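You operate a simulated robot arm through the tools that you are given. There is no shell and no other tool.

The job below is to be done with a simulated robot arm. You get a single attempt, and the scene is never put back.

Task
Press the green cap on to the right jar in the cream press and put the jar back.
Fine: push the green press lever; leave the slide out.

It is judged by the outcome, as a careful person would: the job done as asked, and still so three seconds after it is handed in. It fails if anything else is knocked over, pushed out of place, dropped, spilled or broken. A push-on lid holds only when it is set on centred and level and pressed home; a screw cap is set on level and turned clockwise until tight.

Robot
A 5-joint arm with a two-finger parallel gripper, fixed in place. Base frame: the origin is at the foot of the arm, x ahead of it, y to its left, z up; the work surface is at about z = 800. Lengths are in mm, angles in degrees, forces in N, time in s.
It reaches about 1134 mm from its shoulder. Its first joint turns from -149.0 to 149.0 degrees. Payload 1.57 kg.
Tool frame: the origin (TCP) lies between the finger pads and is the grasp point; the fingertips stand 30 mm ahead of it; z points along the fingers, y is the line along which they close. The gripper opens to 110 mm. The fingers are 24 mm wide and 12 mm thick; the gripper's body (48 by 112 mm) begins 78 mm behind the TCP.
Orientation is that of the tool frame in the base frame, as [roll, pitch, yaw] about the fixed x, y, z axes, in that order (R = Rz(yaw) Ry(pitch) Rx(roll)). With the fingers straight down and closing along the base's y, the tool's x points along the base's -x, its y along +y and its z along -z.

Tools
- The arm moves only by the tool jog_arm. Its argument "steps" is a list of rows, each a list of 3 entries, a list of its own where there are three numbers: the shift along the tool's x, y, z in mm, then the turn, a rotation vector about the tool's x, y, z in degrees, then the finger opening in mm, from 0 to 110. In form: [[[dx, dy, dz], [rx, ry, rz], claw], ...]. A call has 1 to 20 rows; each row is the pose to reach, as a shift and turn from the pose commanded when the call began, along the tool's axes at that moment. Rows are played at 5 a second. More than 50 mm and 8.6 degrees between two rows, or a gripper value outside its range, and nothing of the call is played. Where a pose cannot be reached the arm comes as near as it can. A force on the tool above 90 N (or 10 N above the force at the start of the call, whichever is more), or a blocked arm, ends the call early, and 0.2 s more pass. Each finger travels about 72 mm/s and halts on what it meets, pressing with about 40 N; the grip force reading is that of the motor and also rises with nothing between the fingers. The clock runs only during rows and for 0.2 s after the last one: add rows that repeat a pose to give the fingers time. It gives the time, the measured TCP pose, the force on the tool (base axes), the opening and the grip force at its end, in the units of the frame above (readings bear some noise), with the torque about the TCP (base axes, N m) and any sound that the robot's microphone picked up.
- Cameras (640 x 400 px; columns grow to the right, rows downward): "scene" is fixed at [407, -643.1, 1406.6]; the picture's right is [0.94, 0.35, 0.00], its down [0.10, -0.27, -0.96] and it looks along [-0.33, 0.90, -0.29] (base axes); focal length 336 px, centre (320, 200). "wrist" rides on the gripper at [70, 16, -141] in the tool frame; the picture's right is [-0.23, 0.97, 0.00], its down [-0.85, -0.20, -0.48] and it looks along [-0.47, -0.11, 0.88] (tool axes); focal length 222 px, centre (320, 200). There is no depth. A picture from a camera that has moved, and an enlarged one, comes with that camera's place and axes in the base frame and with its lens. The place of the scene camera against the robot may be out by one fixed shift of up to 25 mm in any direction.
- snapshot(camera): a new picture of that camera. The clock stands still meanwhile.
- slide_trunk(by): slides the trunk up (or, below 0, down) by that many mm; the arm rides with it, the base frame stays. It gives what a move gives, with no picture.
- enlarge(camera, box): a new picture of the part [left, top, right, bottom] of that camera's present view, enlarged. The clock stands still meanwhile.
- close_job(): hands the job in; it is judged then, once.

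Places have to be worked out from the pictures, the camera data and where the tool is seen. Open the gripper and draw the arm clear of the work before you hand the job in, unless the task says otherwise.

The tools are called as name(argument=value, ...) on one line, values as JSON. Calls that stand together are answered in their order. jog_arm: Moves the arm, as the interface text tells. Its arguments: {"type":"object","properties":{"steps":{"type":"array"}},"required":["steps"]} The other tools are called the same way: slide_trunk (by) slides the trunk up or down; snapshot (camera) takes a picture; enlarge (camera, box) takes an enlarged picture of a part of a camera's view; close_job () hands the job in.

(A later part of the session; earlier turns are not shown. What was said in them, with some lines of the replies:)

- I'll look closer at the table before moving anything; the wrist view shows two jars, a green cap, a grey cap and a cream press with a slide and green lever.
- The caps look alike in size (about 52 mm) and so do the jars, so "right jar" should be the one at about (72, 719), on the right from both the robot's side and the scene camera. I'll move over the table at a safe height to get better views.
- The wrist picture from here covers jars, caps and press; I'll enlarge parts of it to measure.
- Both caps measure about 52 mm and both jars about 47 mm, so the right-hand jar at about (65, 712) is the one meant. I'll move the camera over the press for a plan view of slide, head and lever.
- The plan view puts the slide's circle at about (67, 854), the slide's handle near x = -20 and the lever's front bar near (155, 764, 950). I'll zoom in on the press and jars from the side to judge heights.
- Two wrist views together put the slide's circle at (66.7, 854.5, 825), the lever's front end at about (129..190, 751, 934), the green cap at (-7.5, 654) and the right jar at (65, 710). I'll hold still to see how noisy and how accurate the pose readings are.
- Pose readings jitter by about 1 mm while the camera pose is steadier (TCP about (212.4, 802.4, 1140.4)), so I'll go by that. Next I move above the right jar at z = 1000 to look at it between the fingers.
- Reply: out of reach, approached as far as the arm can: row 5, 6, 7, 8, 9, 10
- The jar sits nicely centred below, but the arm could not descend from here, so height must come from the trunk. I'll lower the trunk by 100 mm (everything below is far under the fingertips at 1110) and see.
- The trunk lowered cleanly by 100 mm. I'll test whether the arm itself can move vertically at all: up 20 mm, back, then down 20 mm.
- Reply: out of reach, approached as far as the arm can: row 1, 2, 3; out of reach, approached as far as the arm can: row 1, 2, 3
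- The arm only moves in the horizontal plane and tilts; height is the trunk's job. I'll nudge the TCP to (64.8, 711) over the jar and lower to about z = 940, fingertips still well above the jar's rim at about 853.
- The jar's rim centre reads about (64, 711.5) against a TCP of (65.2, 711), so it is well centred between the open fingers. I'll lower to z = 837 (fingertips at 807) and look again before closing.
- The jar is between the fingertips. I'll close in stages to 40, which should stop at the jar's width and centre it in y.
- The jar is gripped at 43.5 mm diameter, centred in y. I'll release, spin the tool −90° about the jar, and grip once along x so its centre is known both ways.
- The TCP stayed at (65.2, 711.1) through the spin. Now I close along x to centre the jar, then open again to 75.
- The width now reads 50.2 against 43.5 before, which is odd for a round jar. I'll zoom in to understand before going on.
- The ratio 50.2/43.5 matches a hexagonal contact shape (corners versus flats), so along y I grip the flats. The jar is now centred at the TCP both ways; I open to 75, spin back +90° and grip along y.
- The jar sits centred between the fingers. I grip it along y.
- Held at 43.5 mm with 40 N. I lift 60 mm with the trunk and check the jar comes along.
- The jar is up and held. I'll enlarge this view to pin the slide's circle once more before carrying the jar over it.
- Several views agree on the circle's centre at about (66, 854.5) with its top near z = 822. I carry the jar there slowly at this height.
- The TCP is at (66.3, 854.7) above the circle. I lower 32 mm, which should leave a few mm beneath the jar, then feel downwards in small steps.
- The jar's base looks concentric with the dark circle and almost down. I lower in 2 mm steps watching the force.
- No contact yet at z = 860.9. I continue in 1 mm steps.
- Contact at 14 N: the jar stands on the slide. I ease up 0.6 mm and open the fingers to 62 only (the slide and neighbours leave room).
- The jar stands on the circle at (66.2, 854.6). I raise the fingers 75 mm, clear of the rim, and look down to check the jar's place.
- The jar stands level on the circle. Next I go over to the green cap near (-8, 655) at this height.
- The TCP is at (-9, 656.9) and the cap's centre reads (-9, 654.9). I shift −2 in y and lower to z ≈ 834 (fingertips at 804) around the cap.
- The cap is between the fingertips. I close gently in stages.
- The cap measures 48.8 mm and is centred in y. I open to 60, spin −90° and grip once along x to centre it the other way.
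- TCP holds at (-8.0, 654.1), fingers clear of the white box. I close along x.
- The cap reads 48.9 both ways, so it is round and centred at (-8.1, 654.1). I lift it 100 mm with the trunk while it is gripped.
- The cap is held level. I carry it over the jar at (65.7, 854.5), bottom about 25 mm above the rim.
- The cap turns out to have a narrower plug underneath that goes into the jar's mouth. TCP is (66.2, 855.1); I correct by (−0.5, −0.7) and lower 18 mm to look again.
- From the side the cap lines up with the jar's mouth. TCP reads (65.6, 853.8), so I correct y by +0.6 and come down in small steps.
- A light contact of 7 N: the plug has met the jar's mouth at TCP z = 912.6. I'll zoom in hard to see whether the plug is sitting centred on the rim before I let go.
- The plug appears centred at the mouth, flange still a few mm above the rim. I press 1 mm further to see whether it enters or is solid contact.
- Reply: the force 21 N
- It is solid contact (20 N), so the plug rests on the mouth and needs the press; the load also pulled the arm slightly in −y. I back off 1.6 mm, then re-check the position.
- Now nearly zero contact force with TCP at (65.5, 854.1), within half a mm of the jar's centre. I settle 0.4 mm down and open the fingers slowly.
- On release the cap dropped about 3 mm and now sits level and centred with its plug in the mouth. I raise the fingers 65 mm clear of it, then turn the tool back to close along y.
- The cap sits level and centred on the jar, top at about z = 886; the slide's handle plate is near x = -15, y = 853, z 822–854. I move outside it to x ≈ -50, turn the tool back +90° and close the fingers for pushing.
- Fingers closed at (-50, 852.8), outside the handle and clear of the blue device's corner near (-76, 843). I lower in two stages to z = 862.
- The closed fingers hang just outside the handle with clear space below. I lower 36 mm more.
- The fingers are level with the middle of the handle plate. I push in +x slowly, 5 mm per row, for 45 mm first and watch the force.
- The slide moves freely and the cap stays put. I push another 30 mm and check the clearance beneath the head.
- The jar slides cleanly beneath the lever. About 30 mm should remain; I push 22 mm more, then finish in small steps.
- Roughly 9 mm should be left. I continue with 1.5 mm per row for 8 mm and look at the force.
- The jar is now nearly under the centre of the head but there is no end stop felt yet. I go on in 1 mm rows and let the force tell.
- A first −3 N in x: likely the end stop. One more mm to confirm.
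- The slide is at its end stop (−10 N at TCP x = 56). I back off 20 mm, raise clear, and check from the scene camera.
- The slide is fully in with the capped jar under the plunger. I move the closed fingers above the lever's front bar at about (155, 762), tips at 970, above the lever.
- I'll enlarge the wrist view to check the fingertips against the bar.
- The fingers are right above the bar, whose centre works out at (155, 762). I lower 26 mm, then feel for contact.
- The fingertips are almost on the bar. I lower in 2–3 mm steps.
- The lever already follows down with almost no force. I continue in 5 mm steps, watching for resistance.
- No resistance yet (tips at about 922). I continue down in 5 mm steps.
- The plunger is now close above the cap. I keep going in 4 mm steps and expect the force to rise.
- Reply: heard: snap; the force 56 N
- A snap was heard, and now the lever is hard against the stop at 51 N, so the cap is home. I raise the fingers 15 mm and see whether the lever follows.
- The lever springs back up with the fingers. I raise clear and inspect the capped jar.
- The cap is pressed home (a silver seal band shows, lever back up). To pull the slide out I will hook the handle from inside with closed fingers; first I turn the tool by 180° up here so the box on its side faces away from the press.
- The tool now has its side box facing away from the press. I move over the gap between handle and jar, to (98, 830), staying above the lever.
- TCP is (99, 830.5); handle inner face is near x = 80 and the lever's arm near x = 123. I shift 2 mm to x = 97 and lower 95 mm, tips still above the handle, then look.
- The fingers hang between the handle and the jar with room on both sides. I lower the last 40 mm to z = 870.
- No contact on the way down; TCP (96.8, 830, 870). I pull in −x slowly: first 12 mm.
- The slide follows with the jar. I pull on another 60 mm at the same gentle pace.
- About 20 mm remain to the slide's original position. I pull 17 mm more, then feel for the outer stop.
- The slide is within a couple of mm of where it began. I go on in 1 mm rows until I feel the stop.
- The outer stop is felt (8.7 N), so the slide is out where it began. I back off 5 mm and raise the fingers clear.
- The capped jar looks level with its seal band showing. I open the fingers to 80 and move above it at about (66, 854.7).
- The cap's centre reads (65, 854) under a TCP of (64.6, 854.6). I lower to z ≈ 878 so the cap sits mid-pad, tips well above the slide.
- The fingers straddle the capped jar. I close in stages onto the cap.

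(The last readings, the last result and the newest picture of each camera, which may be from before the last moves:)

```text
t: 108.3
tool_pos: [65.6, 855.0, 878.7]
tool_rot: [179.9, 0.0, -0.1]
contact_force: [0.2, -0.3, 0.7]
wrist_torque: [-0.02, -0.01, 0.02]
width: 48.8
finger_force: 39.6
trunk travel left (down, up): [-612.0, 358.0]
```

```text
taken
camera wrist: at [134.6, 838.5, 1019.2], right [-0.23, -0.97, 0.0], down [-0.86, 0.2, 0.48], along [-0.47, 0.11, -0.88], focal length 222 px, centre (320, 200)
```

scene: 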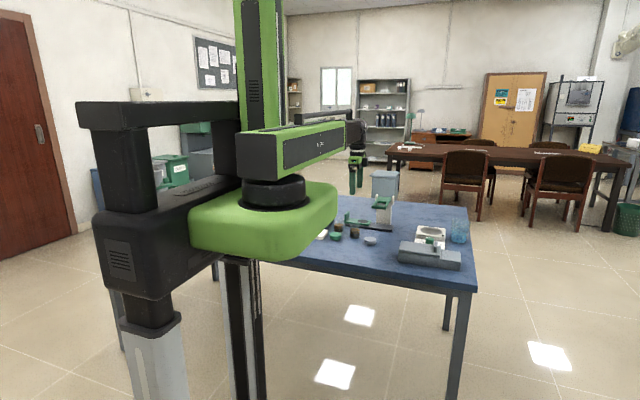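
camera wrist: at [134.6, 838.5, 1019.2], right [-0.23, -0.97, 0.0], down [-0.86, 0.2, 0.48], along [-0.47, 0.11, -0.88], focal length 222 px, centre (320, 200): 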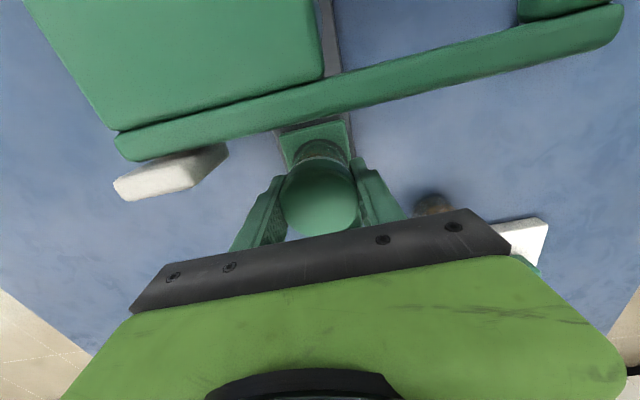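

Gripped at 48.8 mm, the cap's width. I lift just 5 mm first to see that the jar hangs on its cap.

slide_trunk(by=5)

enlarge(camera="scene", box=[345, 195, 375, 225])

```text
t: 108.8
tool_pos: [65.3, 854.6, 882.7]
tool_rot: [180.0, 0.1, 0.0]
contact_force: [-0.1, 0.5, -0.9]
wrist_torque: [-0.03, 0.01, -0.02]
width: 48.7
finger_force: 40.1
trunk travel left (down, up): [-617.0, 353.0]
```

```text
13.33 times, centred on (360, 210) of scene
camera zoom: at [407.0, -643.1, 1406.6], right [0.94, 0.35, 0.0], down [0.1, -0.27, -0.96], along [-0.33, 0.9, -0.29], focal length 4485 px, centre (-213, 67)
```

zoom: 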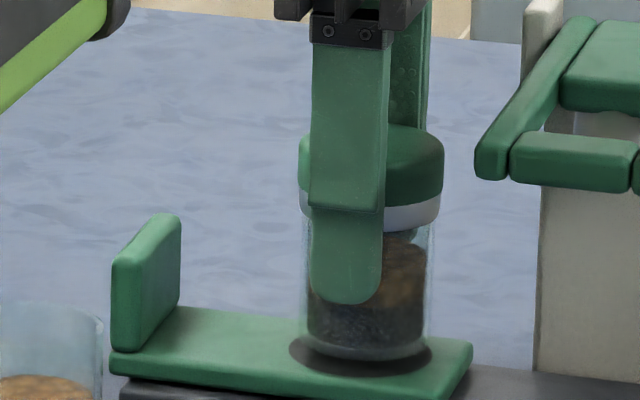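

The jar hangs securely on its cap. I lift 45 mm more and carry it back along −y to its old place at (65, 711).

slide_trunk(by=45)

jog_arm(steps=[[[0, 5, 0], [0, 0, 0], 45], [[0, 15, 0], [0, 0, 0], 45], [[0, 32, 0], [0, 0, 0], 45], [[0, 52, 0], [0, 0, 0], 45], [[0, 72, 0], [0, 0, 0], 45], [[0, 92, 0], [0, 0, 0], 45], [[0, 112, 0], [0, 0, 0], 45], [[0, 128, 0], [0, 0, 0], 45], [[0, 138, 0], [0, 0, 0], 45], [[0, 143.4, 0], [0, 0, 0], 45], [[0, 143.4, 0], [0, 0, 0], 45], [[0, 143.4, 0], [0, 0, 0], 45]])

snapshot(camera="wrist")

enlarge(camera="scene", box=[320, 180, 400, 250])

```text
t: 109.7
tool_pos: [66.0, 854.7, 927.8]
tool_rot: [-180.0, 0.0, 0.0]
contact_force: [-0.6, 0.7, -0.8]
wrist_torque: [-0.04, 0.02, -0.01]
width: 49.1
finger_force: 40.6
trunk travel left (down, up): [-662.0, 308.0]
```

```text
t: 112.3
tool_pos: [65.8, 712.2, 928.4]
tool_rot: [-180.0, 0.0, 0.0]
contact_force: [-0.5, 0.9, -0.4]
wrist_torque: [-0.03, 0.02, 0.02]
width: 49.1
finger_force: 39.6
trunk travel left (down, up): [-662.0, 308.0]
```

```text
taken
camera wrist: at [135.2, 695.7, 1069.2], right [-0.23, -0.97, 0.0], down [-0.86, 0.2, 0.48], along [-0.47, 0.11, -0.88], focal length 222 px, centre (320, 200)
```

wrist: 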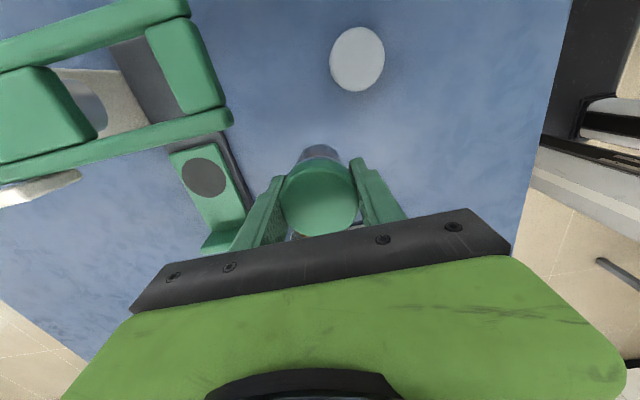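

```text
5.71 times, centred on (360, 215) of scene
camera zoom: at [407.0, -643.1, 1406.6], right [0.94, 0.35, 0.0], down [0.1, -0.27, -0.96], along [-0.33, 0.9, -0.29], focal length 1922 px, centre (91, 114)
```

zoom: 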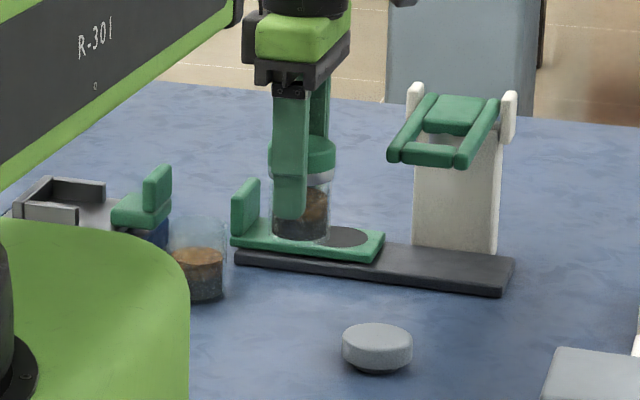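

TCP is (65.2, 711.7), right over the jar's original spot. Table contact should come at TCP z ≈ 855; I lower 69 mm, then feel down.

slide_trunk(by=-69)

slide_trunk(by=-2)

slide_trunk(by=-1)

enlarge(camera="scene", box=[330, 195, 380, 245])

```text
t: 113.4
tool_pos: [66.0, 710.6, 859.1]
tool_rot: [180.0, 0.0, 0.0]
contact_force: [0.0, -0.4, -1.1]
wrist_torque: [0.01, 0.01, 0.0]
width: 48.8
finger_force: 40.3
trunk travel left (down, up): [-593.0, 377.0]
```

```text
t: 113.9
tool_pos: [66.1, 712.5, 856.9]
tool_rot: [-180.0, 0.1, 0.0]
contact_force: [0.4, -0.5, -0.4]
wrist_torque: [0.02, 0.0, 0.06]
width: 48.9
finger_force: 39.9
trunk travel left (down, up): [-591.0, 379.0]
```

```text
t: 114.4
tool_pos: [65.7, 711.3, 856.0]
tool_rot: [180.0, 0.0, 0.1]
contact_force: [0.0, 0.1, -0.8]
wrist_torque: [0.01, -0.01, 0.0]
width: 48.8
finger_force: 39.2
trunk travel left (down, up): [-590.0, 380.0]
```

```text
8.00 times, centred on (355, 220) of scene
camera zoom: at [407.0, -643.1, 1406.6], right [0.94, 0.35, 0.0], down [0.1, -0.27, -0.96], along [-0.33, 0.9, -0.29], focal length 2691 px, centre (40, 40)
```

zoom: 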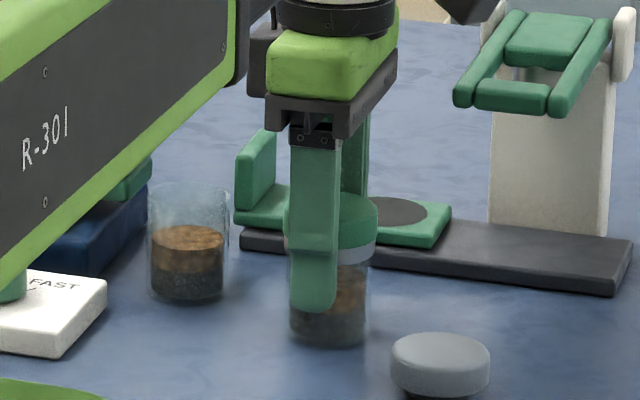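

Not yet touching at z ≈ 856. I continue in 1 mm steps.

slide_trunk(by=-1)

slide_trunk(by=-0.7)

```text
t: 114.9
tool_pos: [66.0, 711.6, 856.4]
tool_rot: [-179.9, 0.0, 0.0]
contact_force: [0.5, -0.9, 1.5]
wrist_torque: [0.01, -0.02, 0.01]
width: 48.9
finger_force: 40.0
trunk travel left (down, up): [-589.0, 381.0]
```

```text
t: 115.5
tool_pos: [65.9, 711.1, 855.9]
tool_rot: [-180.0, 0.0, -0.1]
contact_force: [0.9, 3.0, 13.7]
wrist_torque: [0.04, -0.03, 0.02]
width: 48.7
finger_force: 40.6
trunk travel left (down, up): [-588.0, 382.0]
```

The jar stands on the table (13.7 N). I ease up half a mm and open the fingers slowly.

slide_trunk(by=0.6)

jog_arm(steps=[[[0, 0, 0], [0, 0, 0], 48], [[0, 0, 0], [0, 0, 0], 50], [[0, 0, 0], [0, 0, 0], 53], [[0, 0, 0], [0, 0, 0], 58], [[0, 0, 0], [0, 0, 0], 66], [[0, 0, 0], [0, 0, 0], 75], [[0, 0, 0], [0, 0, 0], 80], [[0, 0, 0], [0, 0, 0], 80]])

snapshot(camera="wrist")

enlarge(camera="scene", box=[330, 195, 380, 245])

```text
t: 116.0
tool_pos: [65.9, 711.8, 854.8]
tool_rot: [180.0, 0.0, 0.0]
contact_force: [0.6, 0.2, 3.0]
wrist_torque: [-0.01, 0.01, 0.03]
width: 48.9
finger_force: 40.1
trunk travel left (down, up): [-589.0, 381.0]
```

```text
t: 117.8
tool_pos: [64.6, 711.9, 855.6]
tool_rot: [180.0, 0.1, 0.1]
contact_force: [0.7, -0.1, 0.0]
wrist_torque: [-0.02, 0.02, -0.03]
width: 80.2
finger_force: 0.1
trunk travel left (down, up): [-589.0, 381.0]
```

```text
taken
camera wrist: at [135.2, 695.7, 996.1], right [-0.23, -0.97, 0.0], down [-0.86, 0.2, 0.48], along [-0.47, 0.11, -0.88], focal length 222 px, centre (320, 200)
```

wrist: 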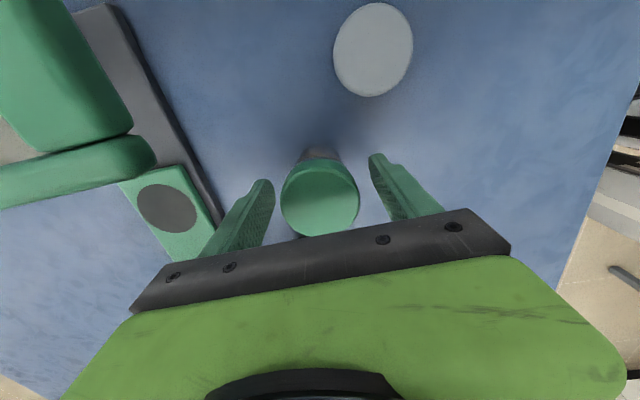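

```text
8.00 times, centred on (355, 220) of scene
camera zoom: at [407.0, -643.1, 1406.6], right [0.94, 0.35, 0.0], down [0.1, -0.27, -0.96], along [-0.33, 0.9, -0.29], focal length 2691 px, centre (40, 40)
```

zoom: 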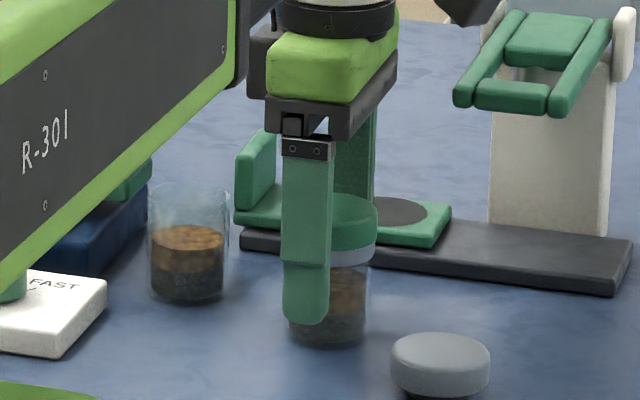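

The jar stands free between the open fingers. I raise straight up 150 mm and check.

slide_trunk(by=150)

snapshot(camera="wrist")

enlarge(camera="scene", box=[310, 180, 400, 250])

```text
t: 119.5
tool_pos: [64.0, 713.2, 1006.2]
tool_rot: [179.9, 0.0, 0.0]
contact_force: [-0.6, 0.0, 0.1]
wrist_torque: [0.02, 0.01, 0.01]
width: 80.1
finger_force: 0.0
trunk travel left (down, up): [-739.0, 231.0]
```

```text
taken
camera wrist: at [135.2, 695.8, 1146.0], right [-0.23, -0.97, 0.0], down [-0.86, 0.2, 0.48], along [-0.47, 0.11, -0.88], focal length 222 px, centre (320, 200)
```

wrist: 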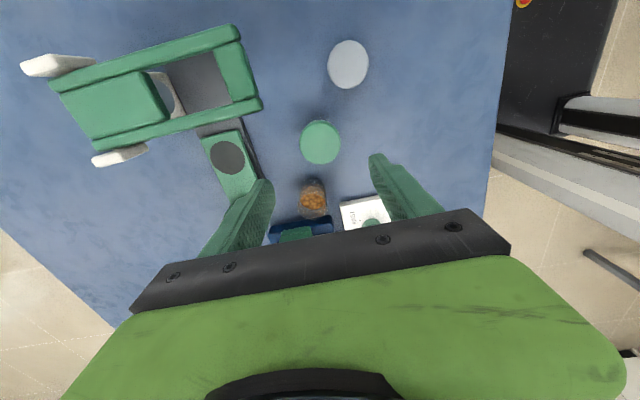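

```text
5.71 times, centred on (355, 215) of scene
camera zoom: at [407.0, -643.1, 1406.6], right [0.94, 0.35, 0.0], down [0.1, -0.27, -0.96], along [-0.33, 0.9, -0.29], focal length 1922 px, centre (120, 114)
```

zoom: 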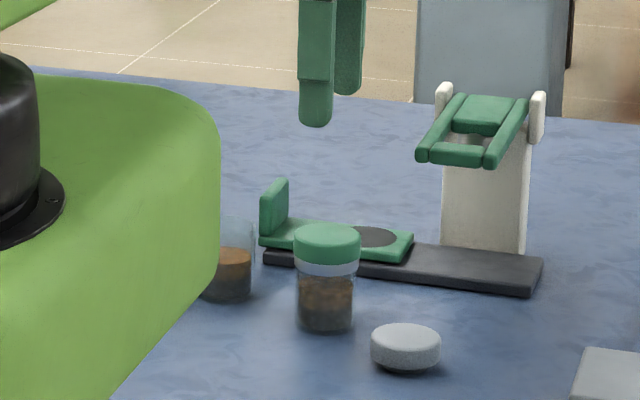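

The capped jar stands in its place, the slide is out, the lever is up and the other jar and cap are untouched. I raise the trunk to the starting height and draw the arm back.

slide_trunk(by=134)

jog_arm(steps=[[[-10, 30, 0], [0, 0, 0], 90], [[-20, 60, 0], [0, 0, 0], 100], [[-30, 90, 0], [0, 0, 0], 110], [[-40, 121, 0], [0, 0, 0], 110], [[-40, 121, 0], [0, 0, 0], 110]])

snapshot(camera="scene")

enlarge(camera="scene", box=[280, 180, 400, 255])

snapshot(camera="wrist")

```text
t: 121.1
tool_pos: [66.0, 713.3, 1139.9]
tool_rot: [-179.9, 0.1, 0.1]
contact_force: [0.2, -0.4, -0.7]
wrist_torque: [-0.01, 0.02, 0.0]
width: 79.8
finger_force: 0.0
trunk travel left (down, up): [-873.0, 97.0]
```

```text
t: 122.3
tool_pos: [26.0, 593.1, 1139.1]
tool_rot: [180.0, 0.1, 0.0]
contact_force: [0.3, 0.2, 0.4]
wrist_torque: [-0.01, -0.03, 0.0]
width: 110.0
finger_force: 0.1
trunk travel left (down, up): [-873.0, 97.0]
```

```text
taken
```

scene: 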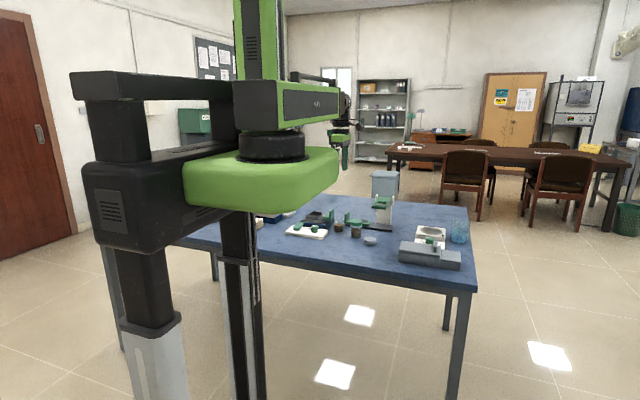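

```text
5.33 times, centred on (340, 218) of scene
camera zoom: at [407.0, -643.1, 1406.6], right [0.94, 0.35, 0.0], down [0.1, -0.27, -0.96], along [-0.33, 0.9, -0.29], focal length 1794 px, centre (213, 107)
```

zoom: 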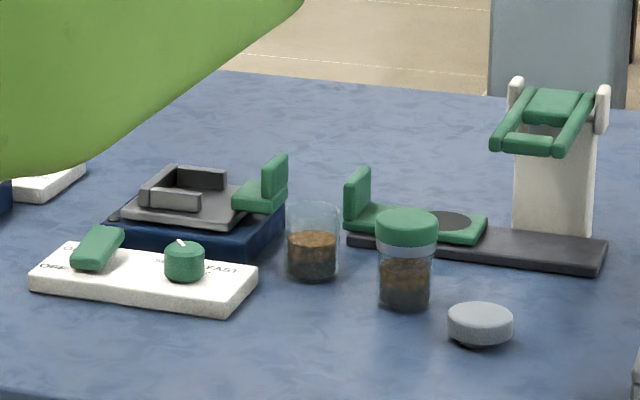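

```text
taken
camera wrist: at [94.5, 577.6, 1280.0], right [-0.23, -0.97, 0.0], down [-0.86, 0.2, 0.48], along [-0.47, 0.11, -0.88], focal length 222 px, centre (320, 200)
```

wrist: 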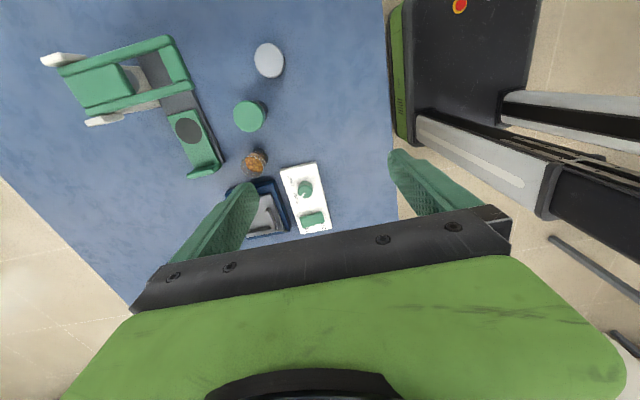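

Everything matches the starting picture except that the right jar now wears the pressed-on green cap, a few millimetres from its original spot. The slide is out, the lever is up, nothing else has moved and the arm is clear with the gripper open, so I hand the job in.

close_job()

```text
The job is handed in.
```

The green cap is pressed onto the right jar. The jar is back within about 4 mm of where it started.

- **Press:** I pushed the green lever until there was a snap, and the force then rose to 51 N against a hard stop. A silver band now shows under the cap. The cap held when I lifted the jar by it.
- **Slide:** I pulled it back out to its outer stop, so it sits where it was at the start, and the lever sprang back up on its own.
- **Which jar:** both jars and both caps measured about the same, so I took "right" as the jar on the right as seen from the robot and from the scene camera.
- **Rest of the table:** the final picture shows the other jar, the grey cap and the other items where they were. The gripper is open and the arm is clear.
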